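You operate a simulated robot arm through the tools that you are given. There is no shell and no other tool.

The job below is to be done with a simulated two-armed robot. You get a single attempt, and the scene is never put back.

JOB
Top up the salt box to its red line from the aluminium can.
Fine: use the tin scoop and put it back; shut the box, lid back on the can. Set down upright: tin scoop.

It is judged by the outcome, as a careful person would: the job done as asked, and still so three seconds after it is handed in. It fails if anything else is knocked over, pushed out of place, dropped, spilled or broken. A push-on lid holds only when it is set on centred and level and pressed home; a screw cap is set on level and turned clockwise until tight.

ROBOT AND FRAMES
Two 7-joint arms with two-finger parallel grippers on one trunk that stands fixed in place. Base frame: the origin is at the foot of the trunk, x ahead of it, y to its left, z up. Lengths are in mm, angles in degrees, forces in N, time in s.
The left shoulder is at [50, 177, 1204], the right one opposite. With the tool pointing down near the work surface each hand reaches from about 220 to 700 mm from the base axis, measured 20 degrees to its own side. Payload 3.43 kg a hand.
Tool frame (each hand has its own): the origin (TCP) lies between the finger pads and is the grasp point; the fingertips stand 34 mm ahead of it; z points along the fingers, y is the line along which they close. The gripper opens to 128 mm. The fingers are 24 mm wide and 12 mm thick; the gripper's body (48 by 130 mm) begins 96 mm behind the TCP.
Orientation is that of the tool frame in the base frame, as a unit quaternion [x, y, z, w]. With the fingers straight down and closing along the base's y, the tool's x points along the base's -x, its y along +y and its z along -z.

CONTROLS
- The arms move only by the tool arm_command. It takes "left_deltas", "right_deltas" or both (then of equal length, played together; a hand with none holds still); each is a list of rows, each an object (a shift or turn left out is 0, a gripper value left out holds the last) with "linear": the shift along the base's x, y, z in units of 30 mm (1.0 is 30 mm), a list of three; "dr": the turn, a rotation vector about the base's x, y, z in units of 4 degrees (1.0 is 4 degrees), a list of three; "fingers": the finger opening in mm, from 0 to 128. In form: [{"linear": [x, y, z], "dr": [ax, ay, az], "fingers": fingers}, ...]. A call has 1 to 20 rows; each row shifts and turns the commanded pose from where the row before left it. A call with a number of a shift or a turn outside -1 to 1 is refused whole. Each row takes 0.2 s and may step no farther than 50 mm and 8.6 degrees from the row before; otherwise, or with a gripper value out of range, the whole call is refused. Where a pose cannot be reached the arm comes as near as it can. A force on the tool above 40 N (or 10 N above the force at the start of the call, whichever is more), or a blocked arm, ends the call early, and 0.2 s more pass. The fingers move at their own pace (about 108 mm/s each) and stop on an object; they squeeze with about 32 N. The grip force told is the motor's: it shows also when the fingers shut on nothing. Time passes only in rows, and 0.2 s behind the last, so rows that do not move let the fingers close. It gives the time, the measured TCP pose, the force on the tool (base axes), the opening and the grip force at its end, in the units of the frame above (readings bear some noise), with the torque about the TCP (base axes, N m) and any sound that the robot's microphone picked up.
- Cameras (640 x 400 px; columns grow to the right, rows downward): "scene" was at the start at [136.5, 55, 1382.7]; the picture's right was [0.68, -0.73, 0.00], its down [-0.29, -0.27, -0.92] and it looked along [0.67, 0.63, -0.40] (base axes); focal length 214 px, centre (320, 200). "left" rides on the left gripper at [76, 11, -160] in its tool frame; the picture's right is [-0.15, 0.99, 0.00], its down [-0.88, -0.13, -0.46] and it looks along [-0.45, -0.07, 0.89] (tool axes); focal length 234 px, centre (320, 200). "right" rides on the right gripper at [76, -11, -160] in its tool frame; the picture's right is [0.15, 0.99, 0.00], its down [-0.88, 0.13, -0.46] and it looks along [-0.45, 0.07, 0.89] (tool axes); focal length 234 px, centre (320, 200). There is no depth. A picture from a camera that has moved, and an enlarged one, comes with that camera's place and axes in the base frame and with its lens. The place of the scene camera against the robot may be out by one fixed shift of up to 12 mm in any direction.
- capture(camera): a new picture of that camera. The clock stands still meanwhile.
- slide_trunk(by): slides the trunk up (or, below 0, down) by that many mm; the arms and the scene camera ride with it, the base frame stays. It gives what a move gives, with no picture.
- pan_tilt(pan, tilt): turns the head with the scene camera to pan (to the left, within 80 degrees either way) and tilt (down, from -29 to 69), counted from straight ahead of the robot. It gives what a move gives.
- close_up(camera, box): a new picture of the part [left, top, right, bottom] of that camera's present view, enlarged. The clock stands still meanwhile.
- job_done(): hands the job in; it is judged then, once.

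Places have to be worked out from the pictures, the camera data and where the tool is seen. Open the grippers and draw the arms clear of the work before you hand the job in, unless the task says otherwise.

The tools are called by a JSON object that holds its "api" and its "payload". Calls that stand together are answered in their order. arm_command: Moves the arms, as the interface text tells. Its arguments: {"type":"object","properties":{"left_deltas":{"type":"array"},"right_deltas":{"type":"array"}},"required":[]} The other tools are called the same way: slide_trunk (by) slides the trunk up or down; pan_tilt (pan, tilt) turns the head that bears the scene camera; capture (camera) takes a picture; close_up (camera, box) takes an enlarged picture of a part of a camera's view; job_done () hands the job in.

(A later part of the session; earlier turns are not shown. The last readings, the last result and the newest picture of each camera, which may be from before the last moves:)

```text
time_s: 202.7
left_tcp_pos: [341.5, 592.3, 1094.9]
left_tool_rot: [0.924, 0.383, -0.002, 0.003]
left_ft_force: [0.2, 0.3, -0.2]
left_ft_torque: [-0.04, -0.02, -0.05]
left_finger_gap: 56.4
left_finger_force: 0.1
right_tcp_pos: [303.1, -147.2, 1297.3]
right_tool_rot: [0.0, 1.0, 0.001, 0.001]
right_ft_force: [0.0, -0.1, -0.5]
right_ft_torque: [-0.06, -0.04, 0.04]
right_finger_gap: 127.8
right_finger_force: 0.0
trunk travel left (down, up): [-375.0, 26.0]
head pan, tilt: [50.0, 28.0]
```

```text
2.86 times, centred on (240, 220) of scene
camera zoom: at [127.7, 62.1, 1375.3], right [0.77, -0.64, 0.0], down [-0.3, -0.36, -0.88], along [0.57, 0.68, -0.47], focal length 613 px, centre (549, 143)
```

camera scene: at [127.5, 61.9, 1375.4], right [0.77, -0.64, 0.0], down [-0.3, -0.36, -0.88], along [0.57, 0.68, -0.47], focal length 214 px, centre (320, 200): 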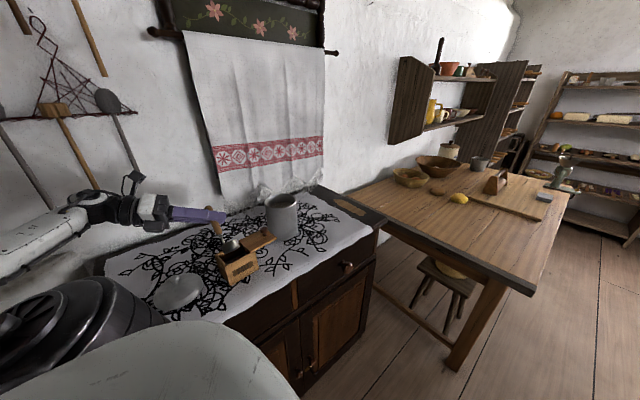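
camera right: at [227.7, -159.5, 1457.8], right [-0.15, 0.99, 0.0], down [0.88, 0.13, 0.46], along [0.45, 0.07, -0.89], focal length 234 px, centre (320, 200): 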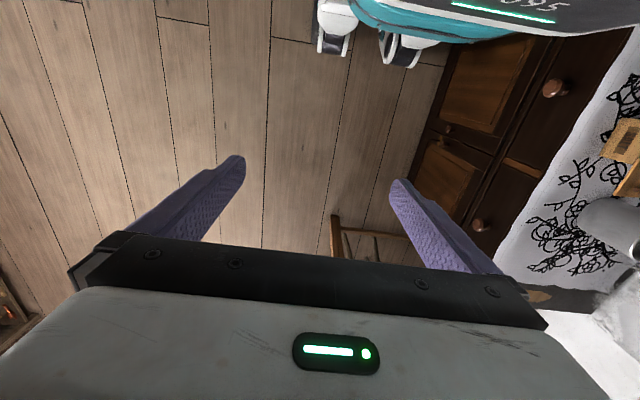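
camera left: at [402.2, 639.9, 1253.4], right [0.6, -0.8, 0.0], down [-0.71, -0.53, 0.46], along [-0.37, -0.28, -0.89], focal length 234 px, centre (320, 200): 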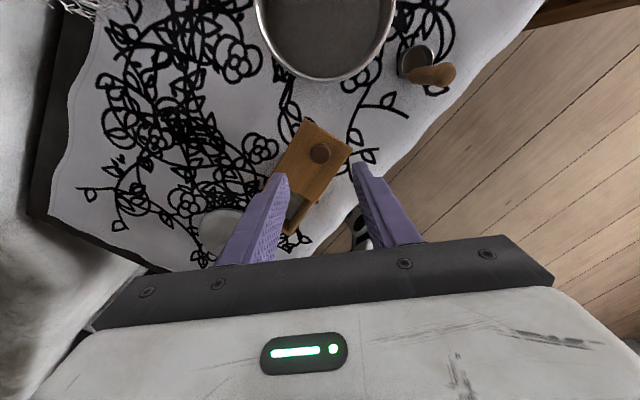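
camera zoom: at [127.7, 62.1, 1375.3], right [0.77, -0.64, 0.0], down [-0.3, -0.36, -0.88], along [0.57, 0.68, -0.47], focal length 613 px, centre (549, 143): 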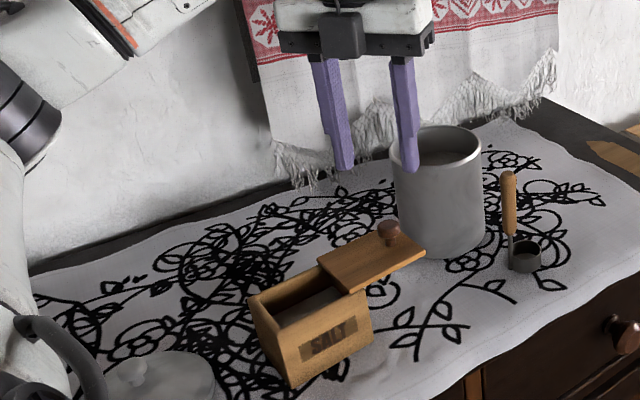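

The knob computes to (341.6,595). I shift 2 mm and lower to the earlier grip height of about 1003.5.

{"api": "arm_command", "payload": {"left_deltas": [{"linear": [0, 0.07, -0.9]}, {"linear": [0, 0, -0.9]}, {"linear": [0, 0, -0.8]}, {"linear": [0, 0, -0.3]}, {"linear": [0, 0, -0.12]}]}}

{"api": "close_up", "payload": {"camera": "left", "box": [250, 100, 400, 240]}}

{"api": "close_up", "payload": {"camera": "scene", "box": [200, 200, 300, 290]}}

```text
time_s: 203.9
left_tcp_pos: [342.3, 594.8, 1002.9]
left_tool_rot: [0.924, 0.383, -0.001, 0.003]
left_ft_force: [-0.9, 0.5, -0.3]
left_ft_torque: [0.0, 0.05, -0.01]
left_finger_gap: 56.2
left_finger_force: 0.0
right_tcp_pos: [303.6, -148.7, 1296.4]
right_tool_rot: [0.0, 1.0, 0.001, 0.0]
right_ft_force: [0.8, -0.4, -0.5]
right_ft_torque: [0.01, 0.04, 0.02]
right_finger_gap: 128.1
right_finger_force: 0.0
trunk travel left (down, up): [-375.0, 26.0]
head pan, tilt: [50.0, 28.0]
```

```text
2.86 times, centred on (325, 170) of left
camera zoom: at [402.6, 641.4, 1161.7], right [0.6, -0.8, 0.0], down [-0.71, -0.53, 0.46], along [-0.37, -0.28, -0.89], focal length 669 px, centre (306, 286)
```

zoom: 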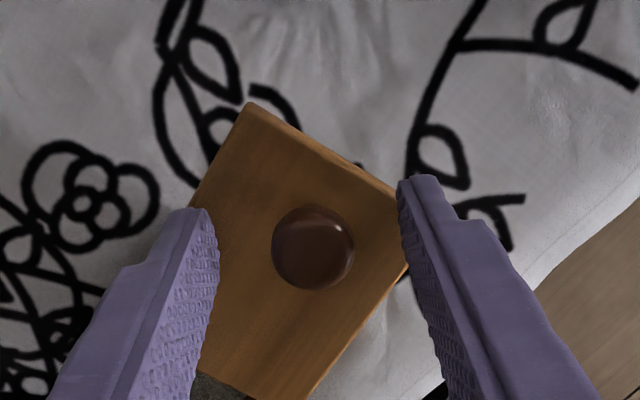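

```text
4.44 times, centred on (250, 245) of scene
camera zoom: at [127.5, 61.8, 1375.4], right [0.77, -0.64, 0.0], down [-0.3, -0.36, -0.88], along [0.57, 0.68, -0.47], focal length 953 px, centre (631, 0)
```

zoom: 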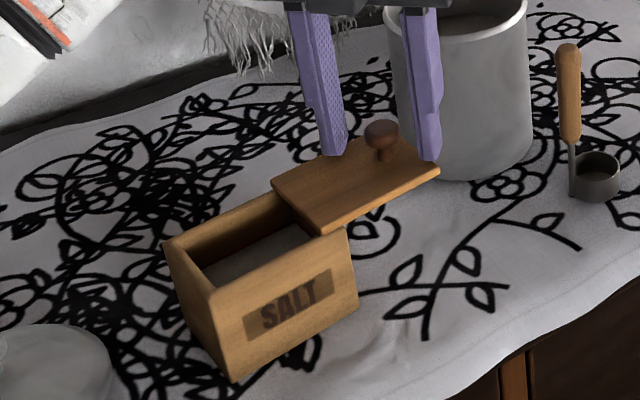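

The knob is centred between the fingers. I close on it.

{"api": "arm_command", "payload": {"left_deltas": [{"fingers": 35}, {"fingers": 10}, {}, {}]}}

```text
time_s: 204.9
left_tcp_pos: [341.5, 593.5, 1001.7]
left_tool_rot: [0.924, 0.383, -0.003, 0.003]
left_ft_force: [0.0, -1.1, 0.0]
left_ft_torque: [0.06, 0.01, 0.2]
left_finger_gap: 22.5
left_finger_force: 31.5
right_tcp_pos: [304.5, -148.4, 1297.1]
right_tool_rot: [0.0, 1.0, 0.001, 0.0]
right_ft_force: [-0.3, 0.1, 0.0]
right_ft_torque: [0.0, -0.03, 0.01]
right_finger_gap: 128.2
right_finger_force: 0.0
trunk travel left (down, up): [-375.0, 26.0]
head pan, tilt: [50.0, 28.0]
```

The knob is held. I slide the lid back along the box's long axis, 60 mm first, watching the force.

{"api": "arm_command", "payload": {"left_deltas": [{"linear": [-0.1, -0.008, 0]}, {"linear": [-0.166, -0.013, 0]}, {"linear": [-0.166, -0.013, 0]}, {"linear": [-0.166, -0.013, 0]}, {"linear": [-0.166, -0.013, 0]}, {"linear": [-0.166, -0.013, 0]}, {"linear": [-0.166, -0.013, 0]}]}}

{"api": "close_up", "payload": {"camera": "scene", "box": [200, 200, 300, 290]}}

```text
time_s: 206.5
left_tcp_pos: [309.3, 591.1, 1003.9]
left_tool_rot: [0.924, 0.383, -0.004, 0.003]
left_ft_force: [0.1, -2.2, 0.0]
left_ft_torque: [-0.1, -0.1, 0.19]
left_finger_gap: 22.7
left_finger_force: 31.9
right_tcp_pos: [303.8, -147.3, 1297.5]
right_tool_rot: [0.0, 1.0, 0.001, 0.0]
right_ft_force: [-0.5, 1.2, -0.3]
right_ft_torque: [0.02, -0.03, -0.02]
right_finger_gap: 127.6
right_finger_force: 0.0
trunk travel left (down, up): [-375.0, 26.0]
head pan, tilt: [50.0, 28.0]
```

```text
4.44 times, centred on (250, 245) of scene
camera zoom: at [127.7, 61.9, 1375.3], right [0.77, -0.64, 0.0], down [-0.3, -0.36, -0.88], along [0.57, 0.68, -0.47], focal length 953 px, centre (631, 0)
```

zoom: 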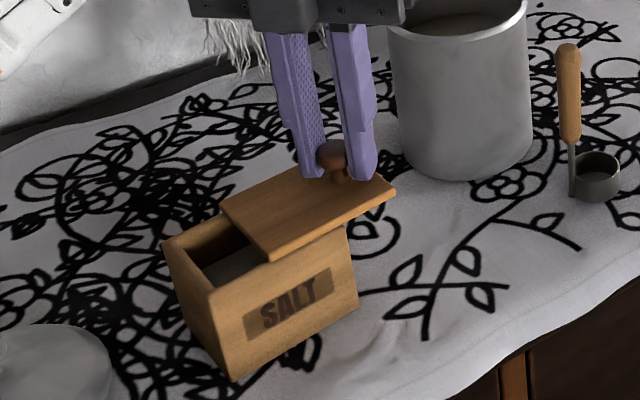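

It slides freely and the box stays. I continue another 30 mm with a touch more toward −y.

{"api": "arm_command", "payload": {"left_deltas": [{"linear": [-0.166, -0.02, 0]}, {"linear": [-0.166, -0.02, 0]}, {"linear": [-0.166, -0.016, 0]}, {"linear": [-0.166, -0.013, 0]}, {"linear": [-0.166, -0.013, 0]}, {"linear": [-0.166, -0.013, 0]}]}}

{"api": "close_up", "payload": {"camera": "scene", "box": [200, 220, 270, 280]}}

```text
time_s: 207.9
left_tcp_pos: [279.9, 587.5, 1002.7]
left_tool_rot: [0.924, 0.383, -0.003, 0.003]
left_ft_force: [-0.2, -1.7, -0.6]
left_ft_torque: [-0.03, 0.04, 0.09]
left_finger_gap: 22.3
left_finger_force: 31.9
right_tcp_pos: [303.4, -148.4, 1296.7]
right_tool_rot: [0.0, 1.0, 0.0, 0.001]
right_ft_force: [0.0, 0.7, 0.1]
right_ft_torque: [0.0, 0.03, 0.04]
right_finger_gap: 128.4
right_finger_force: 0.1
trunk travel left (down, up): [-375.0, 26.0]
head pan, tilt: [50.0, 28.0]
```

```text
6.67 times, centred on (235, 250) of scene
camera zoom: at [127.6, 61.9, 1375.3], right [0.77, -0.64, 0.0], down [-0.3, -0.36, -0.88], along [0.57, 0.68, -0.47], focal length 1430 px, centre (887, -133)
```

zoom: 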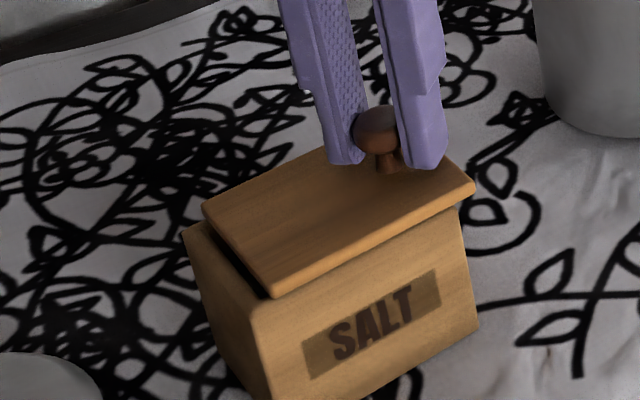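

About 13 mm remain. I go 8 mm with a slight press down, then in small steps.

{"api": "arm_command", "payload": {"left_deltas": [{"linear": [-0.13, -0.012, -0.01]}, {"linear": [-0.13, -0.012, 0]}]}}

{"api": "arm_command", "payload": {"left_deltas": [{"linear": [-0.07, -0.006, -0.01]}, {"linear": [-0.05, -0.004, 0]}]}}

{"api": "close_up", "payload": {"camera": "scene", "box": [200, 220, 270, 280]}}

```text
time_s: 208.5
left_tcp_pos: [271.3, 587.4, 1003.7]
left_tool_rot: [0.924, 0.383, -0.002, 0.002]
left_ft_force: [1.0, -2.1, 0.6]
left_ft_torque: [-0.16, -0.05, 0.15]
left_finger_gap: 22.4
left_finger_force: 31.9
right_tcp_pos: [302.7, -147.4, 1298.0]
right_tool_rot: [0.001, 1.0, 0.001, 0.0]
right_ft_force: [-0.1, 0.4, 0.7]
right_ft_torque: [-0.01, -0.01, 0.02]
right_finger_gap: 128.2
right_finger_force: 0.2
trunk travel left (down, up): [-375.0, 26.0]
head pan, tilt: [50.0, 28.0]
```

```text
time_s: 209.1
left_tcp_pos: [268.3, 587.0, 1003.9]
left_tool_rot: [0.924, 0.383, 0.0, 0.003]
left_ft_force: [3.6, -1.4, -0.1]
left_ft_torque: [0.03, -0.29, -0.04]
left_finger_gap: 22.6
left_finger_force: 32.1
right_tcp_pos: [303.7, -148.2, 1297.3]
right_tool_rot: [0.0, 1.0, 0.001, 0.0]
right_ft_force: [0.7, 0.3, -0.1]
right_ft_torque: [-0.01, 0.0, 0.01]
right_finger_gap: 128.0
right_finger_force: 0.1
trunk travel left (down, up): [-375.0, 26.0]
head pan, tilt: [50.0, 28.0]
```

```text
6.67 times, centred on (235, 250) of scene
camera zoom: at [128.1, 61.7, 1375.3], right [0.77, -0.64, 0.0], down [-0.3, -0.36, -0.88], along [0.57, 0.68, -0.47], focal length 1430 px, centre (887, -133)
```

zoom: 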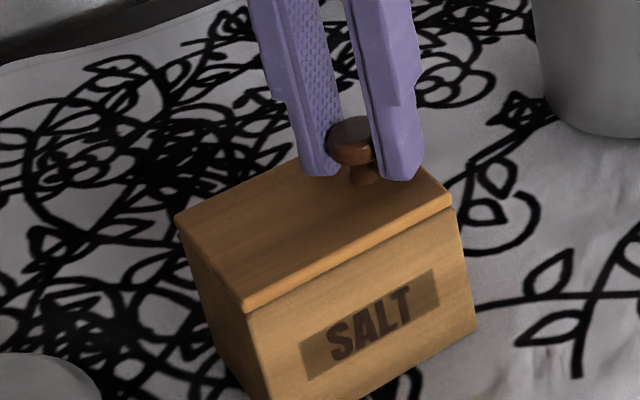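

Force on x is rising (3.6 N), so the lid is at its stop. I zoom in to check it is fully shut.

{"api": "close_up", "payload": {"camera": "scene", "box": [216, 240, 252, 268]}}

{"api": "close_up", "payload": {"camera": "left", "box": [250, 100, 400, 240]}}

```text
14.29 times, centred on (234, 254) of scene
camera zoom: at [128.1, 61.7, 1375.3], right [0.77, -0.64, 0.0], down [-0.3, -0.36, -0.88], along [0.57, 0.68, -0.47], focal length 3064 px, centre (1549, -571)
```

zoom: 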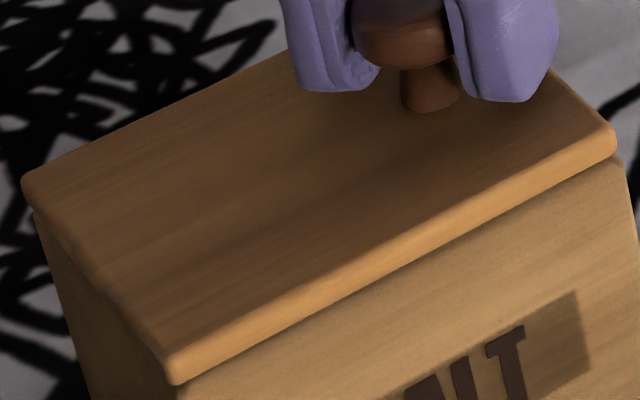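

```text
2.86 times, centred on (325, 170) of left
camera zoom: at [328.6, 634.6, 1162.8], right [0.6, -0.8, 0.01], down [-0.72, -0.53, 0.46], along [-0.37, -0.28, -0.89], focal length 669 px, centre (306, 286)
```

zoom: 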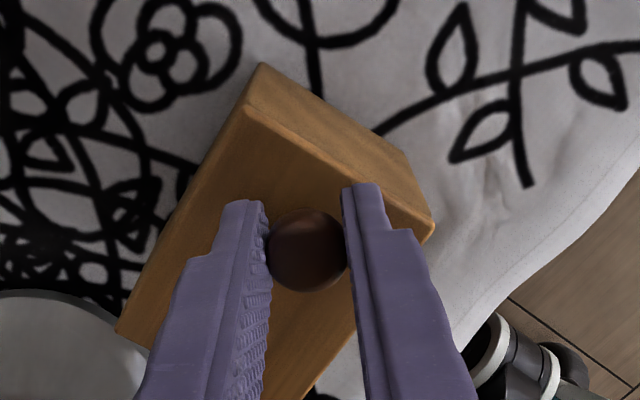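

It looks shut within about a millimetre. I push 1 mm more with a light press to seat it against the stop.

{"api": "arm_command", "payload": {"left_deltas": [{"linear": [0, 0, -0.02]}, {"linear": [-0.03, -0.002, 0]}]}}

{"api": "close_up", "payload": {"camera": "scene", "box": [216, 240, 252, 268]}}

```text
time_s: 209.7
left_tcp_pos: [268.0, 586.8, 1004.5]
left_tool_rot: [0.924, 0.383, -0.001, 0.003]
left_ft_force: [8.3, -2.9, 4.3]
left_ft_torque: [0.09, -0.34, -0.05]
left_finger_gap: 22.4
left_finger_force: 32.2
right_tcp_pos: [305.1, -148.2, 1296.4]
right_tool_rot: [0.0, 1.0, 0.001, 0.0]
right_ft_force: [-0.4, 0.0, -0.4]
right_ft_torque: [0.01, -0.02, -0.02]
right_finger_gap: 127.8
right_finger_force: 0.0
trunk travel left (down, up): [-375.0, 26.0]
head pan, tilt: [50.0, 28.0]
```

```text
14.29 times, centred on (234, 254) of scene
camera zoom: at [128.2, 61.0, 1375.4], right [0.77, -0.64, 0.0], down [-0.3, -0.36, -0.88], along [0.57, 0.68, -0.47], focal length 3064 px, centre (1549, -571)
```

zoom: 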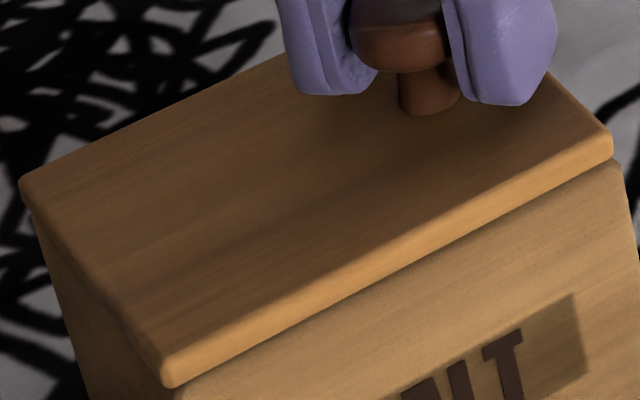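

At 8 N it no longer moves: the box is shut against its stop. I relax the push, open the fingers and rise.

{"api": "arm_command", "payload": {"left_deltas": [{"linear": [0.02, 0.001, 0.02]}, {"fingers": 56}, {}, {"linear": [0, 0, 0.5]}, {"linear": [0, 0, 1]}, {"linear": [0, 0, 1]}, {"linear": [0, 0, 1]}, {"linear": [0, 0, 1]}]}}

{"api": "close_up", "payload": {"camera": "scene", "box": [170, 200, 270, 300]}}

{"api": "capture", "payload": {"camera": "left"}}

```text
time_s: 211.5
left_tcp_pos: [285.5, 584.4, 1081.0]
left_tool_rot: [0.924, 0.382, -0.001, 0.002]
left_ft_force: [1.2, -0.5, 0.1]
left_ft_torque: [0.03, -0.01, 0.01]
left_finger_gap: 56.3
left_finger_force: 0.0
left hand out of reach, approached as far as the arm can: row 6, 7, 8
right_tcp_pos: [304.6, -148.4, 1297.5]
right_tool_rot: [0.0, 1.0, 0.001, -0.001]
right_ft_force: [-0.2, 0.0, 0.0]
right_ft_torque: [-0.01, 0.02, -0.04]
right_finger_gap: 127.8
right_finger_force: 0.1
trunk travel left (down, up): [-375.0, 26.0]
head pan, tilt: [50.0, 28.0]
```

```text
4.00 times, centred on (220, 250) of scene
camera zoom: at [127.7, 61.6, 1375.3], right [0.77, -0.64, 0.0], down [-0.3, -0.36, -0.88], along [0.57, 0.68, -0.47], focal length 858 px, centre (720, 0)
```

zoom: 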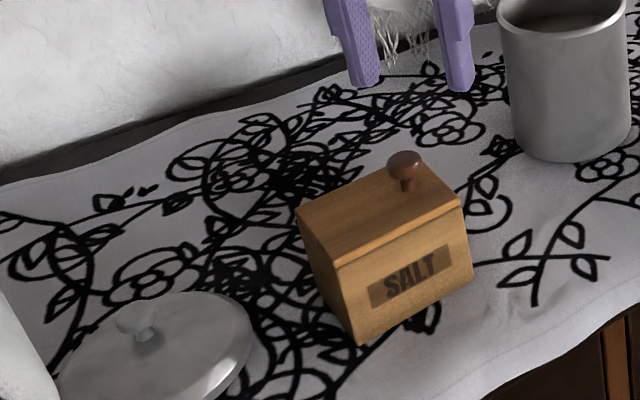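

```text
taken
camera left: at [345.5, 631.6, 1240.3], right [0.6, -0.8, 0.01], down [-0.72, -0.53, 0.46], along [-0.36, -0.28, -0.89], focal length 234 px, centre (320, 200)
```

left: 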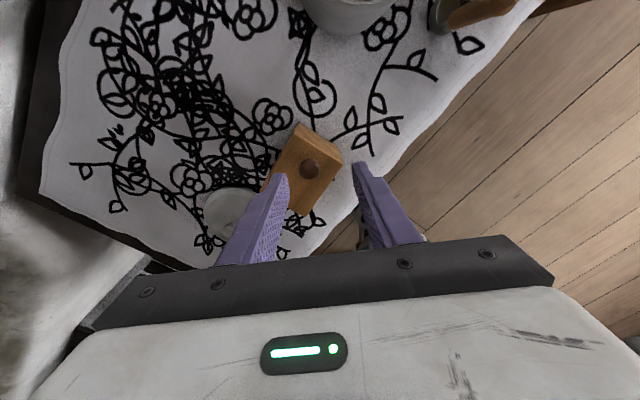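

The box is shut and in its place. I turn the hand on to yaw 285° (same finger line as when I took the can lid off), which should free the wrist, and then go for the lid.

{"api": "arm_command", "payload": {"left_deltas": [{"dr": [0, 0, 1]}, {"dr": [0, 0, 1]}, {"dr": [0, 0, 1]}, {"dr": [0, 0, 1]}, {"dr": [0, 0, 1]}, {"dr": [0, 0, 1]}, {"dr": [0, 0, 1]}, {"dr": [0, 0, 1]}, {"dr": [0, 0, 1]}, {"dr": [0, 0, 1]}, {"dr": [0, 0, 1]}, {"dr": [0, 0, 1]}, {"dr": [0, 0, 1]}, {"dr": [0, 0, 1]}, {"dr": [0, 0, 1]}]}}

{"api": "arm_command", "payload": {"left_deltas": [{"linear": [-0.8, 0.15, 0.3]}, {"linear": [-0.9, 0.17, 0.3]}, {"linear": [-0.9, 0.17, 0.2]}, {"linear": [-0.9, 0.17, 0]}, {"linear": [-0.9, 0.17, 0]}, {"linear": [-0.9, 0.17, 0]}, {"linear": [-0.65, 0.13, 0]}]}}

{"api": "capture", "payload": {"camera": "left"}}

{"api": "capture", "payload": {"camera": "scene"}}

```text
time_s: 214.7
left_tcp_pos: [285.0, 583.0, 1079.8]
left_tool_rot: [0.608, 0.794, 0.0, 0.004]
left_ft_force: [-0.1, -0.3, 0.4]
left_ft_torque: [-0.02, 0.03, -0.01]
left_finger_gap: 56.0
left_finger_force: 0.1
right_tcp_pos: [304.2, -148.4, 1297.6]
right_tool_rot: [-0.001, 1.0, 0.001, 0.0]
right_ft_force: [-0.2, 0.9, -0.2]
right_ft_torque: [0.02, 0.01, 0.0]
right_finger_gap: 128.2
right_finger_force: 0.0
trunk travel left (down, up): [-375.0, 26.0]
head pan, tilt: [50.0, 28.0]
```

```text
time_s: 216.3
left_tcp_pos: [168.9, 614.4, 1038.0]
left_tool_rot: [0.609, 0.793, 0.001, 0.005]
left_ft_force: [0.3, 0.8, 0.6]
left_ft_torque: [0.02, -0.03, 0.01]
left_finger_gap: 56.2
left_finger_force: 0.1
left hand out of reach, approached as far as the arm can: row 1, 2, 3, 4, 5, 6, 7
right_tcp_pos: [303.9, -149.4, 1297.4]
right_tool_rot: [-0.001, 1.0, 0.001, 0.0]
right_ft_force: [0.0, 0.2, 0.6]
right_ft_torque: [0.04, 0.0, 0.06]
right_finger_gap: 127.7
right_finger_force: 0.1
trunk travel left (down, up): [-375.0, 26.0]
head pan, tilt: [50.0, 28.0]
```

```text
taken
camera left: at [157.9, 692.2, 1196.9], right [0.99, 0.11, 0.01], down [0.1, -0.88, 0.46], along [0.06, -0.46, -0.89], focal length 234 px, centre (320, 200)
```

left: 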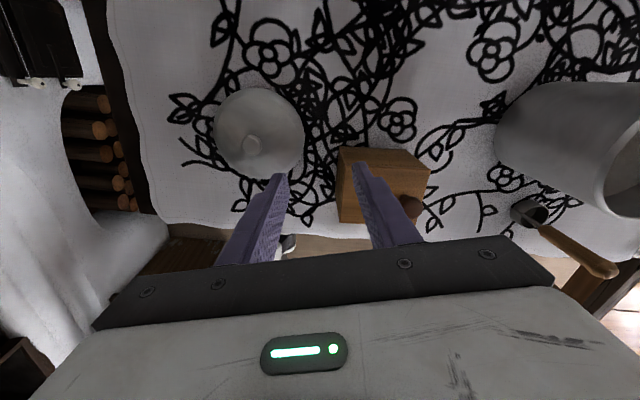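

```text
taken
camera scene: at [127.3, 61.7, 1375.4], right [0.77, -0.64, 0.0], down [-0.3, -0.36, -0.88], along [0.57, 0.68, -0.47], focal length 214 px, centre (320, 200)
```

scene: 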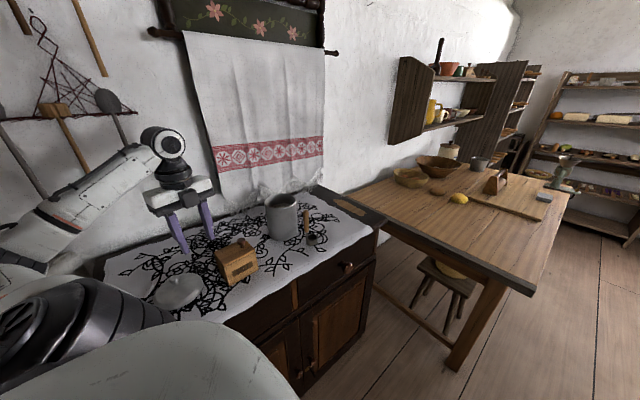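

In this arm posture the hand cannot go high and left (elbow low). I back out to a roomy pose in front to let the arm unfold before fetching the lid.

{"api": "arm_command", "payload": {"left_deltas": [{"linear": [0.5, -0.6, 0.3]}, {"linear": [0.5, -0.8, 0.4]}, {"linear": [0.5, -0.8, 0.5]}, {"linear": [0.5, -0.8, 0.6]}, {"linear": [0.5, -0.8, 0.6]}, {"linear": [0.5, -0.8, 0.6]}, {"linear": [0.5, -0.8, 0.6]}, {"linear": [0.4, -0.8, 0.6]}, {"linear": [0.4, -0.8, 0.6]}, {"linear": [0.3, -0.5, 0.6]}]}}

{"api": "capture", "payload": {"camera": "scene"}}

```text
time_s: 218.5
left_tcp_pos: [325.0, 381.1, 1149.0]
left_tool_rot: [0.608, 0.794, -0.001, 0.002]
left_ft_force: [-0.2, -0.4, 0.1]
left_ft_torque: [0.02, -0.01, 0.0]
left_finger_gap: 56.1
left_finger_force: 0.0
left hand out of reach, approached as far as the arm can: row 1, 2, 3, 4, 5, 6, 7, 8
right_tcp_pos: [304.0, -148.1, 1296.7]
right_tool_rot: [0.0, 1.0, 0.001, 0.0]
right_ft_force: [-0.2, -0.2, 0.0]
right_ft_torque: [0.02, 0.02, 0.03]
right_finger_gap: 128.1
right_finger_force: 0.1
trunk travel left (down, up): [-375.0, 26.0]
head pan, tilt: [50.0, 28.0]
```

```text
taken
camera scene: at [127.7, 61.4, 1375.4], right [0.77, -0.64, 0.0], down [-0.3, -0.36, -0.88], along [0.57, 0.68, -0.47], focal length 214 px, centre (320, 200)
```

scene: 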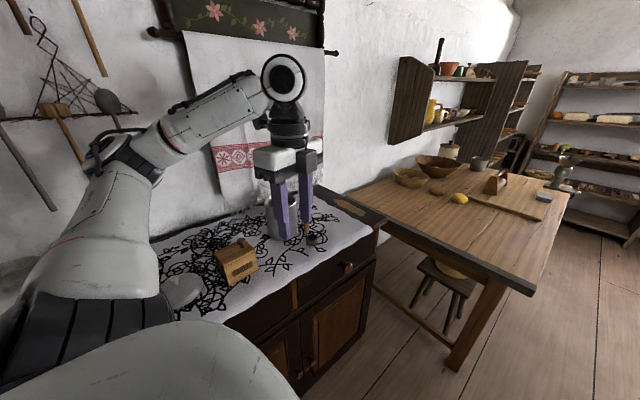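

The arm has more room here. I turn the hand back through to smaller yaw in front, to see whether the wrist is free again.

{"api": "arm_command", "payload": {"left_deltas": [{"linear": [0, 0, 0.5], "dr": [0, 0, -1]}, {"linear": [0, 0, 0.5], "dr": [0, 0, -1]}, {"linear": [0, 0, 0.5], "dr": [0, 0, -1]}, {"dr": [0, 0, -1]}, {"dr": [0, 0, -1]}, {"dr": [0, 0, -1]}, {"dr": [0, 0, -1]}, {"dr": [0, 0, -1]}, {"dr": [0, 0, -1]}, {"dr": [0, 0, -1]}, {"dr": [0, 0, -1]}, {"dr": [0, 0, -1]}, {"dr": [0, 0, -1]}, {"dr": [0, 0, -1]}, {"dr": [0, 0, -1]}, {"dr": [0, 0, -1]}, {"dr": [0, 0, -1]}, {"dr": [0, 0, -1]}, {"dr": [0, 0, -1]}, {"dr": [0, 0, -1]}]}}

{"api": "arm_command", "payload": {"left_deltas": [{"dr": [0, 0, -1]}, {"dr": [0, 0, -1]}, {"dr": [0, 0, -1]}, {"dr": [0, 0, -1]}, {"dr": [0, 0, -1]}, {"dr": [0, 0, -1]}, {"dr": [0, 0, -1]}, {"dr": [0, 0, -1]}, {"dr": [0, 0, -1]}, {"dr": [0, 0, -1]}]}}

{"api": "capture", "payload": {"camera": "scene"}}

```text
time_s: 222.7
left_tcp_pos: [323.4, 381.9, 1192.4]
left_tool_rot: [0.976, 0.216, -0.003, 0.002]
left_ft_force: [0.5, 0.8, 0.1]
left_ft_torque: [0.01, -0.01, -0.05]
left_finger_gap: 56.2
left_finger_force: 0.1
right_tcp_pos: [304.4, -148.7, 1296.8]
right_tool_rot: [0.0, 1.0, 0.0, 0.0]
right_ft_force: [0.1, -0.5, -0.5]
right_ft_torque: [0.01, 0.03, -0.02]
right_finger_gap: 128.1
right_finger_force: 0.1
trunk travel left (down, up): [-375.0, 26.0]
head pan, tilt: [50.0, 28.0]
```

```text
time_s: 224.9
left_tcp_pos: [322.7, 382.4, 1191.2]
left_tool_rot: [0.991, -0.131, -0.003, 0.001]
left_ft_force: [0.3, 0.1, -0.5]
left_ft_torque: [0.01, -0.02, 0.0]
left_finger_gap: 55.9
left_finger_force: 0.0
right_tcp_pos: [303.5, -147.7, 1297.9]
right_tool_rot: [-0.001, 1.0, 0.002, 0.0]
right_ft_force: [0.8, 0.3, -1.2]
right_ft_torque: [0.02, 0.02, -0.02]
right_finger_gap: 128.0
right_finger_force: 0.1
trunk travel left (down, up): [-375.0, 26.0]
head pan, tilt: [50.0, 28.0]
```

```text
taken
camera scene: at [127.5, 61.7, 1375.4], right [0.77, -0.64, 0.0], down [-0.3, -0.36, -0.88], along [0.57, 0.68, -0.47], focal length 214 px, centre (320, 200)
```

scene: 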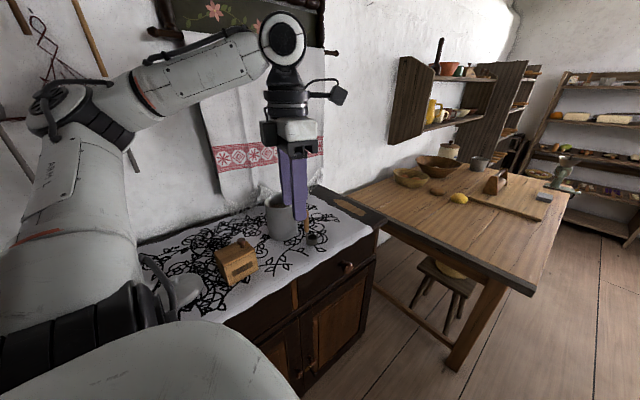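

The wrist passes 165° freely now and the elbow is rising. I continue to yaw 105° and head over toward the can lid.

{"api": "arm_command", "payload": {"left_deltas": [{"dr": [0, 0, -1]}, {"dr": [0, 0, -1]}, {"dr": [0, 0, -1]}, {"dr": [0, 0, -1]}, {"dr": [0, 0, -1]}, {"linear": [-0.3, 0.3, 0], "dr": [0, 0, -1]}, {"linear": [-0.5, 0.6, 0], "dr": [0, 0, -1]}, {"linear": [-0.6, 0.7, 0], "dr": [0, 0, -1]}, {"linear": [-0.7, 0.8, 0], "dr": [0, 0, -1]}, {"linear": [-0.7, 0.8, 0], "dr": [0, 0, -1]}, {"linear": [-0.7, 0.8, 0], "dr": [0, 0, -1]}, {"linear": [-0.7, 0.8, 0], "dr": [0, 0, -1]}, {"linear": [-0.7, 0.8, 0], "dr": [0, 0, -1]}, {"linear": [-0.7, 0.8, 0], "dr": [0, 0, -1]}, {"linear": [-0.7, 0.8, -0.2], "dr": [0, 0, -1]}, {"linear": [-0.5, 0.5, -0.5]}, {"linear": [-0.3, 0.2, -0.8]}]}}

{"api": "capture", "payload": {"camera": "left"}}

{"api": "capture", "payload": {"camera": "scene"}}

```text
time_s: 228.0
left_tcp_pos: [142.0, 284.6, 1172.6]
left_tool_rot: [0.809, -0.587, 0.007, -0.008]
left_ft_force: [29.1, 9.6, 2.6]
left_ft_torque: [-0.38, 1.24, -0.41]
left_finger_gap: 38.8
left_finger_force: 0.1
left hand out of reach, approached as far as the arm can: row 5, 6, 7, 8, 9, 10, 11, 12, 13, 14, 15
right_tcp_pos: [302.8, -149.9, 1297.4]
right_tool_rot: [0.0, 1.0, 0.001, 0.0]
right_ft_force: [0.1, -0.6, 0.6]
right_ft_torque: [-0.04, 0.01, 0.02]
right_finger_gap: 128.0
right_finger_force: 0.0
trunk travel left (down, up): [-375.0, 26.0]
head pan, tilt: [50.0, 28.0]
stopped in row 15 (left hand): the force on the tool passed its limit at 51 N (the readings are from after the stop); the commanded pose is now the measured one
```

```text
taken
camera left: at [151.6, 209.6, 1332.5], right [-0.99, -0.17, -0.02], down [-0.16, 0.88, 0.46], along [-0.06, 0.45, -0.89], focal length 234 px, centre (320, 200)
```

left: 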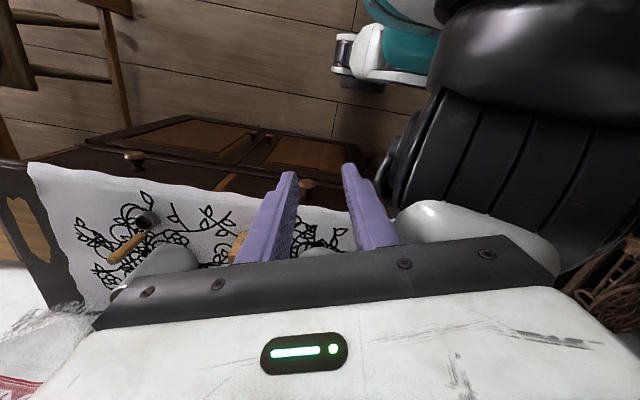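

```text
taken
camera scene: at [127.6, 61.7, 1375.4], right [0.77, -0.64, 0.0], down [-0.3, -0.36, -0.88], along [0.57, 0.68, -0.47], focal length 214 px, centre (320, 200)
```

scene: 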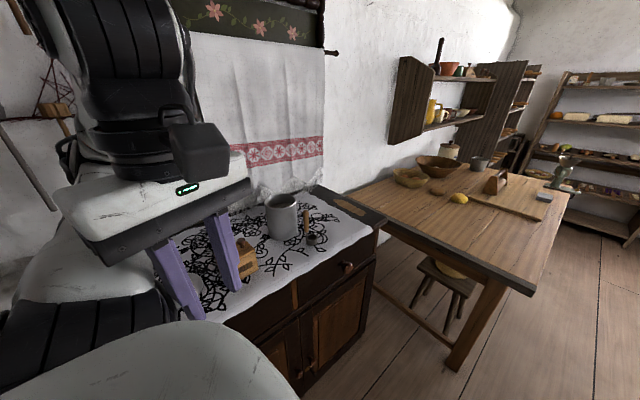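

The hand was driven against the robot's own upper arm by those out-of-reach rows. I back straight off toward +x and will take shorter steps.

{"api": "arm_command", "payload": {"left_deltas": [{"linear": [0.5, 0, 0]}, {"linear": [0.8, 0, 0]}, {"linear": [0.9, 0, 0]}]}}

{"api": "capture", "payload": {"camera": "scene"}}

```text
time_s: 228.8
left_tcp_pos: [205.7, 273.4, 1170.6]
left_tool_rot: [0.809, -0.588, 0.003, -0.004]
left_ft_force: [1.1, 1.0, -0.6]
left_ft_torque: [-0.01, 0.04, -0.02]
left_finger_gap: 56.2
left_finger_force: 0.1
left hand out of reach, approached as far as the arm can: row 2, 3
right_tcp_pos: [303.8, -148.0, 1297.4]
right_tool_rot: [0.0, 1.0, 0.001, 0.0]
right_ft_force: [-0.3, 1.1, 0.3]
right_ft_torque: [0.01, 0.01, 0.01]
right_finger_gap: 127.8
right_finger_force: 0.0
trunk travel left (down, up): [-375.0, 26.0]
head pan, tilt: [50.0, 28.0]
```

```text
taken
camera scene: at [128.0, 61.6, 1375.3], right [0.77, -0.64, 0.0], down [-0.3, -0.36, -0.88], along [0.57, 0.68, -0.47], focal length 214 px, centre (320, 200)
```

scene: 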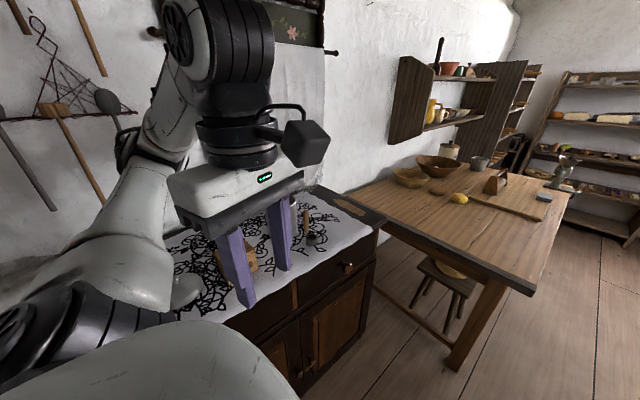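

Freed again, at (206,273,1171). The wrist is in a flipped posture that began when I turned the hand over the can; I'll retrace that path to undo it. First back out to (322,382,1190), turning the yaw up again.

{"api": "arm_command", "payload": {"left_deltas": [{"linear": [0.6, 0.3, 0.1], "dr": [0, 0, 1]}, {"linear": [0.7, 0.6, 0.1], "dr": [0, 0, 1]}, {"linear": [0.7, 0.7, 0.1], "dr": [0, 0, 1]}, {"linear": [0.7, 0.7, 0.1], "dr": [0, 0, 1]}, {"linear": [0.7, 0.7, 0.1], "dr": [0, 0, 1]}, {"linear": [0.5, 0.6, 0.1], "dr": [0, 0, 1]}, {"dr": [0, 0, 1]}, {"dr": [0, 0, 1]}, {"dr": [0, 0, 1]}, {"dr": [0, 0, 1]}]}}

{"api": "capture", "payload": {"camera": "scene"}}

```text
time_s: 231.0
left_tcp_pos: [303.7, 321.7, 1173.0]
left_tool_rot: [0.961, -0.275, 0.002, -0.006]
left_ft_force: [-1.0, -0.6, 0.4]
left_ft_torque: [0.02, -0.01, 0.02]
left_finger_gap: 56.6
left_finger_force: 0.1
left hand out of reach, approached as far as the arm can: row 1, 2, 3, 4, 5, 6
right_tcp_pos: [303.0, -147.6, 1297.2]
right_tool_rot: [-0.001, 1.0, 0.001, 0.001]
right_ft_force: [-0.4, -0.5, -0.3]
right_ft_torque: [-0.03, 0.01, 0.0]
right_finger_gap: 128.0
right_finger_force: 0.0
trunk travel left (down, up): [-375.0, 26.0]
head pan, tilt: [50.0, 28.0]
```

```text
taken
camera scene: at [127.4, 61.7, 1375.4], right [0.77, -0.64, 0.0], down [-0.3, -0.36, -0.88], along [0.57, 0.68, -0.47], focal length 214 px, centre (320, 200)
```

scene: 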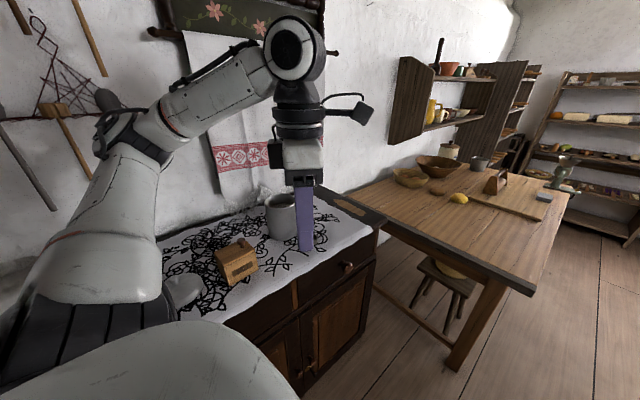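

Good, clear again. I continue turning up to yaw 245° while moving to (345,520,1166).

{"api": "arm_command", "payload": {"left_deltas": [{"dr": [0, 0, 1]}, {"dr": [0, 0, 1]}, {"dr": [0, 0, 1]}, {"dr": [0, 0, 1]}, {"dr": [0, 0, 1]}, {"dr": [0, 0, 1]}, {"dr": [0, 0, 1]}, {"dr": [0, 0, 1]}, {"dr": [0, 0, 1]}, {"dr": [0, 0, 1]}, {"linear": [0.1, 0.5, 0], "dr": [0, 0, 1]}, {"linear": [0.1, 0.5, 0], "dr": [0, 0, 1]}, {"linear": [0.1, 0.5, 0], "dr": [0, 0, 1]}, {"linear": [0.1, 0.5, 0], "dr": [0, 0, 1]}, {"linear": [0.1, 0.5, 0], "dr": [0, 0, 1]}, {"linear": [0.1, 0.5, 0], "dr": [0, 0, 1]}, {"linear": [0.1, 0.5, 0], "dr": [0, 0, 1]}, {"linear": [0.1, 0.5, 0], "dr": [0, 0, 1]}, {"linear": [0.1, 0.5, 0], "dr": [0, 0, 1]}, {"linear": [0.1, 0.5, 0], "dr": [0, 0, 1]}]}}

{"api": "arm_command", "payload": {"left_deltas": [{"linear": [0.1, 0.5, 0], "dr": [0, 0, 1]}, {"linear": [0.1, 0.5, 0], "dr": [0, 0, 1]}, {"linear": [0.1, 0.5, 0], "dr": [0, 0, 1]}, {"linear": [0.1, 0.5, 0], "dr": [0, 0, 1]}]}}

{"api": "capture", "payload": {"camera": "scene"}}

```text
time_s: 235.2
left_tcp_pos: [333.7, 471.6, 1173.8]
left_tool_rot: [0.913, 0.408, -0.003, -0.006]
left_ft_force: [0.6, 0.6, 0.2]
left_ft_torque: [-0.02, 0.0, -0.01]
left_finger_gap: 56.0
left_finger_force: 0.1
right_tcp_pos: [305.0, -148.7, 1297.0]
right_tool_rot: [-0.001, 1.0, 0.001, -0.001]
right_ft_force: [-0.3, 0.3, -0.2]
right_ft_torque: [0.01, 0.0, -0.01]
right_finger_gap: 128.0
right_finger_force: 0.1
trunk travel left (down, up): [-375.0, 26.0]
head pan, tilt: [50.0, 28.0]
```

```text
time_s: 236.2
left_tcp_pos: [345.2, 533.3, 1173.0]
left_tool_rot: [0.848, 0.53, -0.003, -0.005]
left_ft_force: [0.0, -0.6, -0.1]
left_ft_torque: [0.02, -0.02, -0.03]
left_finger_gap: 56.1
left_finger_force: 0.0
right_tcp_pos: [303.7, -148.1, 1297.4]
right_tool_rot: [0.0, 1.0, 0.001, 0.001]
right_ft_force: [0.8, 0.1, 0.0]
right_ft_torque: [0.03, -0.01, -0.01]
right_finger_gap: 128.1
right_finger_force: 0.0
trunk travel left (down, up): [-375.0, 26.0]
head pan, tilt: [50.0, 28.0]
```

```text
taken
camera scene: at [127.5, 61.9, 1375.4], right [0.77, -0.64, 0.0], down [-0.3, -0.36, -0.88], along [0.57, 0.68, -0.47], focal length 214 px, centre (320, 200)
```

scene: 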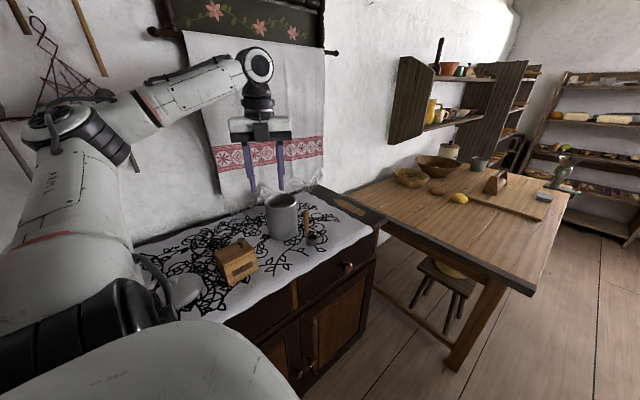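

Now I retrace: pitch the hand up to the pointing-outward pose with heading 65°, back at (436,471,1120).

{"api": "arm_command", "payload": {"left_deltas": [{"linear": [0.19, -0.13, -0.1], "dr": [0.906, -0.423, 0]}, {"linear": [0.19, -0.13, -0.1], "dr": [0.906, -0.423, 0]}, {"linear": [0.19, -0.13, -0.1], "dr": [0.906, -0.423, 0]}, {"linear": [0.19, -0.13, -0.1], "dr": [0.906, -0.423, 0]}, {"linear": [0.19, -0.13, -0.1], "dr": [0.906, -0.423, 0]}, {"linear": [0.19, -0.13, -0.1], "dr": [0.906, -0.423, 0]}, {"linear": [0.19, -0.13, -0.1], "dr": [0.906, -0.423, 0]}, {"linear": [0.19, -0.13, -0.1], "dr": [0.906, -0.423, 0]}, {"linear": [0.19, -0.13, -0.1], "dr": [0.906, -0.423, 0]}, {"linear": [0.19, -0.13, -0.1], "dr": [0.906, -0.423, 0]}, {"linear": [0.19, -0.13, -0.1], "dr": [0.906, -0.423, 0]}, {"linear": [0.19, -0.13, -0.1], "dr": [0.906, -0.423, 0]}, {"linear": [0.19, -0.13, -0.1], "dr": [0.906, -0.423, 0]}, {"linear": [0.19, -0.13, -0.1], "dr": [0.906, -0.423, 0]}, {"linear": [0.19, -0.13, -0.1], "dr": [0.906, -0.423, 0]}, {"linear": [0.19, -0.13, -0.1], "dr": [0.906, -0.423, 0]}]}}

{"api": "capture", "payload": {"camera": "scene"}}

```text
time_s: 239.6
left_tcp_pos: [436.5, 470.7, 1126.0]
left_tool_rot: [0.718, 0.451, 0.442, -0.293]
left_ft_force: [0.4, -0.2, 0.0]
left_ft_torque: [-0.03, -0.03, -0.03]
left_finger_gap: 56.0
left_finger_force: 0.0
right_tcp_pos: [303.5, -149.1, 1296.8]
right_tool_rot: [0.0, 1.0, 0.001, 0.0]
right_ft_force: [0.2, 0.1, 0.7]
right_ft_torque: [0.02, 0.02, -0.03]
right_finger_gap: 127.9
right_finger_force: 0.0
trunk travel left (down, up): [-375.0, 26.0]
head pan, tilt: [50.0, 28.0]
```

```text
taken
camera scene: at [127.8, 61.5, 1375.3], right [0.77, -0.64, 0.0], down [-0.3, -0.36, -0.88], along [0.57, 0.68, -0.47], focal length 214 px, centre (320, 200)
```

scene: 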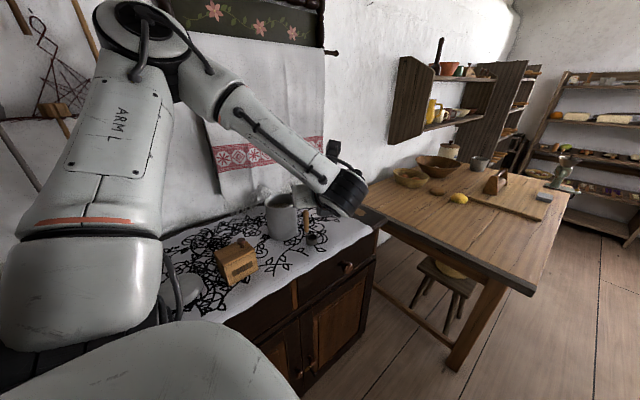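

The forearm's cable side faces the camera now, confirming the forearm is rolled half a turn from before. I move back over the can and turn to heading 0°, in small steps, to unwind it.

{"api": "arm_command", "payload": {"left_deltas": [{"linear": [-0.035, 0.8, 0.25]}, {"linear": [-0.035, 0.8, 0.25]}, {"linear": [-0.035, 0.8, 0.25]}, {"linear": [-0.035, 0.8, 0.25]}, {"linear": [-0.035, 0.8, 0.25]}, {"linear": [-0.035, 0.8, 0.1]}, {"linear": [-0.035, 0.8, 0]}, {"linear": [-0.035, 0.9, 0]}]}}

{"api": "arm_command", "payload": {"left_deltas": [{"dr": [0, 0, -0.96]}, {"dr": [0, 0, -0.96]}, {"dr": [0, 0, -0.96]}, {"dr": [0, 0, -0.96]}, {"dr": [0, 0, -0.96]}, {"dr": [0, 0, -0.96]}, {"dr": [0, 0, -0.96]}, {"dr": [0, 0, -0.96]}, {"dr": [0, 0, -0.96]}]}}

{"api": "capture", "payload": {"camera": "scene"}}

```text
time_s: 241.4
left_tcp_pos: [427.6, 663.9, 1165.5]
left_tool_rot: [0.719, 0.451, 0.441, -0.292]
left_ft_force: [0.7, 0.3, -0.4]
left_ft_torque: [0.02, -0.01, -0.01]
left_finger_gap: 56.2
left_finger_force: 0.1
right_tcp_pos: [305.4, -147.8, 1297.4]
right_tool_rot: [0.001, 1.0, 0.001, 0.0]
right_ft_force: [-0.2, 0.1, -0.2]
right_ft_torque: [0.01, 0.0, 0.0]
right_finger_gap: 128.2
right_finger_force: 0.1
trunk travel left (down, up): [-375.0, 26.0]
head pan, tilt: [50.0, 28.0]
```

```text
time_s: 243.4
left_tcp_pos: [427.9, 664.2, 1167.4]
left_tool_rot: [0.82, 0.218, 0.508, -0.149]
left_ft_force: [-0.7, 0.5, -0.3]
left_ft_torque: [0.01, -0.01, 0.01]
left_finger_gap: 55.9
left_finger_force: 0.0
right_tcp_pos: [303.7, -148.3, 1297.3]
right_tool_rot: [0.0, 1.0, 0.0, -0.001]
right_ft_force: [-0.6, -0.1, 0.2]
right_ft_torque: [0.01, -0.01, 0.0]
right_finger_gap: 128.0
right_finger_force: 0.0
trunk travel left (down, up): [-375.0, 26.0]
head pan, tilt: [50.0, 28.0]
```

```text
taken
camera scene: at [127.4, 61.8, 1375.4], right [0.77, -0.64, 0.0], down [-0.3, -0.36, -0.88], along [0.57, 0.68, -0.47], focal length 214 px, centre (320, 200)
```

scene: 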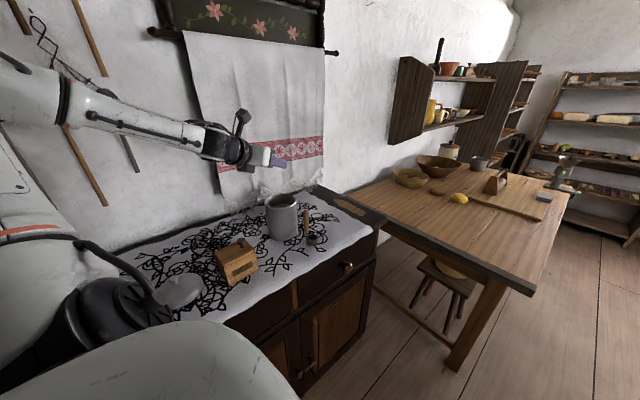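

The hand is now nearly in line with the forearm (heading about 30°). I continue to heading 0°.

{"api": "arm_command", "payload": {"left_deltas": [{"dr": [0, 0, -0.96]}, {"dr": [0, 0, -0.96]}, {"dr": [0, 0, -0.96]}, {"dr": [0, 0, -0.96]}, {"dr": [0, 0, -0.96]}, {"dr": [0, 0, -0.96]}, {"dr": [0, 0, -0.96]}, {"dr": [0, 0, -0.96]}]}}

{"api": "capture", "payload": {"camera": "scene"}}

```text
time_s: 245.2
left_tcp_pos: [427.0, 664.1, 1167.3]
left_tool_rot: [0.848, -0.007, 0.529, -0.009]
left_ft_force: [-0.7, 0.7, 0.6]
left_ft_torque: [0.02, 0.01, -0.01]
left_finger_gap: 56.2
left_finger_force: 0.0
right_tcp_pos: [303.8, -146.3, 1296.7]
right_tool_rot: [0.0, 1.0, 0.001, 0.0]
right_ft_force: [0.3, -0.3, 0.8]
right_ft_torque: [0.0, 0.0, -0.02]
right_finger_gap: 128.1
right_finger_force: 0.1
trunk travel left (down, up): [-375.0, 26.0]
head pan, tilt: [50.0, 28.0]
```

```text
taken
camera scene: at [127.5, 62.0, 1375.3], right [0.77, -0.64, 0.0], down [-0.3, -0.36, -0.88], along [0.57, 0.68, -0.47], focal length 214 px, centre (320, 200)
```

scene: 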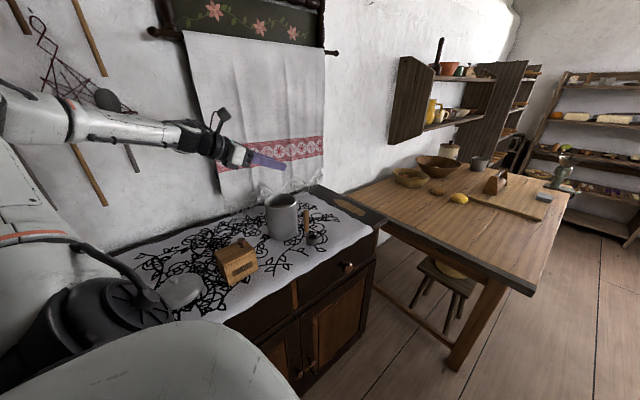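

Heading 0° reached. I pitch the hand down to point straight down again at about (343,590), as I did successfully before.

{"api": "arm_command", "payload": {"left_deltas": [{"linear": [-0.17, -0.15, 0], "dr": [0, 1, 0]}, {"linear": [-0.17, -0.15, 0], "dr": [0, 1, 0]}, {"linear": [-0.17, -0.15, 0], "dr": [0, 1, 0]}, {"linear": [-0.17, -0.15, 0], "dr": [0, 1, 0]}, {"linear": [-0.17, -0.15, 0], "dr": [0, 1, 0]}, {"linear": [-0.17, -0.15, 0], "dr": [0, 1, 0]}, {"linear": [-0.17, -0.15, 0], "dr": [0, 1, 0]}, {"linear": [-0.17, -0.15, 0], "dr": [0, 1, 0]}]}}

{"api": "capture", "payload": {"camera": "scene"}}

```text
time_s: 247.0
left_tcp_pos: [387.5, 629.0, 1168.6]
left_tool_rot: [0.961, -0.009, 0.275, -0.008]
left_ft_force: [0.1, 0.4, 0.1]
left_ft_torque: [-0.02, 0.03, -0.01]
left_finger_gap: 55.9
left_finger_force: 0.1
right_tcp_pos: [303.4, -148.5, 1296.5]
right_tool_rot: [0.0, 1.0, 0.001, 0.0]
right_ft_force: [0.9, 0.3, -0.9]
right_ft_torque: [0.0, 0.01, 0.01]
right_finger_gap: 128.0
right_finger_force: 0.1
trunk travel left (down, up): [-375.0, 26.0]
head pan, tilt: [50.0, 28.0]
```

```text
taken
camera scene: at [127.6, 61.5, 1375.4], right [0.77, -0.64, 0.0], down [-0.3, -0.36, -0.88], along [0.57, 0.68, -0.47], focal length 214 px, centre (320, 200)
```

scene: 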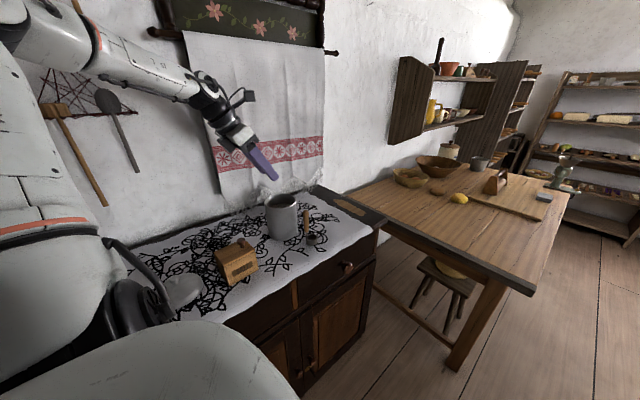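

The elbow is rising, a good sign. I continue pitching down the remaining 32°.

{"api": "arm_command", "payload": {"left_deltas": [{"linear": [-0.17, -0.15, 0], "dr": [0, 1, 0]}, {"linear": [-0.17, -0.15, 0], "dr": [0, 1, 0]}, {"linear": [-0.17, -0.15, 0], "dr": [0, 1, 0]}, {"linear": [-0.17, -0.15, 0], "dr": [0, 1, 0]}, {"linear": [-0.17, -0.15, 0], "dr": [0, 1, 0]}, {"linear": [-0.17, -0.15, 0], "dr": [0, 1, 0]}, {"linear": [-0.17, -0.15, 0], "dr": [0, 1, 0]}, {"linear": [-0.17, -0.15, 0], "dr": [0, 1, 0]}]}}

{"api": "capture", "payload": {"camera": "scene"}}

```text
time_s: 248.8
left_tcp_pos: [345.7, 594.3, 1166.7]
left_tool_rot: [1.0, -0.011, -0.001, -0.003]
left_ft_force: [-0.2, 0.0, 0.1]
left_ft_torque: [-0.04, 0.01, 0.02]
left_finger_gap: 55.9
left_finger_force: 0.1
right_tcp_pos: [303.9, -147.4, 1298.2]
right_tool_rot: [-0.001, 1.0, 0.0, -0.001]
right_ft_force: [-0.4, -0.6, -0.1]
right_ft_torque: [0.02, 0.01, -0.01]
right_finger_gap: 128.0
right_finger_force: 0.0
trunk travel left (down, up): [-375.0, 26.0]
head pan, tilt: [50.0, 28.0]
```

```text
taken
camera scene: at [127.7, 61.7, 1375.3], right [0.77, -0.64, 0.0], down [-0.3, -0.36, -0.88], along [0.57, 0.68, -0.47], focal length 214 px, centre (320, 200)
```

scene: 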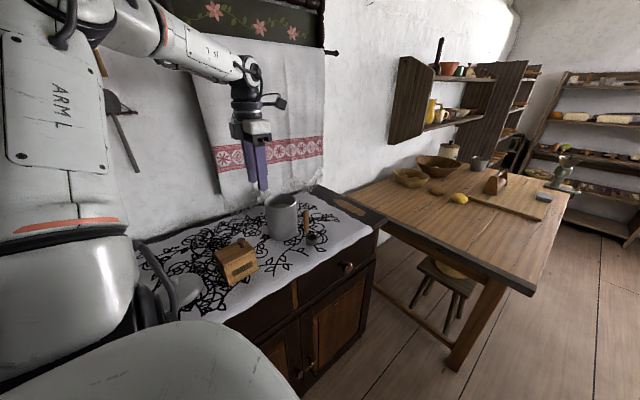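

Pointing down at yaw 179° with the elbow up. I turn toward yaw 105°, checking for limits.

{"api": "arm_command", "payload": {"left_deltas": [{"dr": [0, 0, -1]}, {"dr": [0, 0, -1]}, {"dr": [0, 0, -1]}, {"dr": [0, 0, -1]}, {"dr": [0, 0, -1]}, {"dr": [0, 0, -1]}, {"dr": [0, 0, -1]}, {"dr": [0, 0, -1]}, {"dr": [0, 0, -1]}, {"dr": [0, 0, -1]}]}}

```text
time_s: 251.0
left_tcp_pos: [346.2, 592.9, 1165.7]
left_tool_rot: [0.936, -0.353, 0.001, -0.002]
left_ft_force: [-0.3, 0.1, 0.2]
left_ft_torque: [-0.02, 0.02, -0.02]
left_finger_gap: 56.1
left_finger_force: 0.1
right_tcp_pos: [303.8, -148.9, 1297.9]
right_tool_rot: [0.0, 1.0, 0.0, 0.0]
right_ft_force: [0.0, 0.7, -0.6]
right_ft_torque: [0.02, -0.01, -0.01]
right_finger_gap: 128.0
right_finger_force: 0.1
trunk travel left (down, up): [-375.0, 26.0]
head pan, tilt: [50.0, 28.0]
```

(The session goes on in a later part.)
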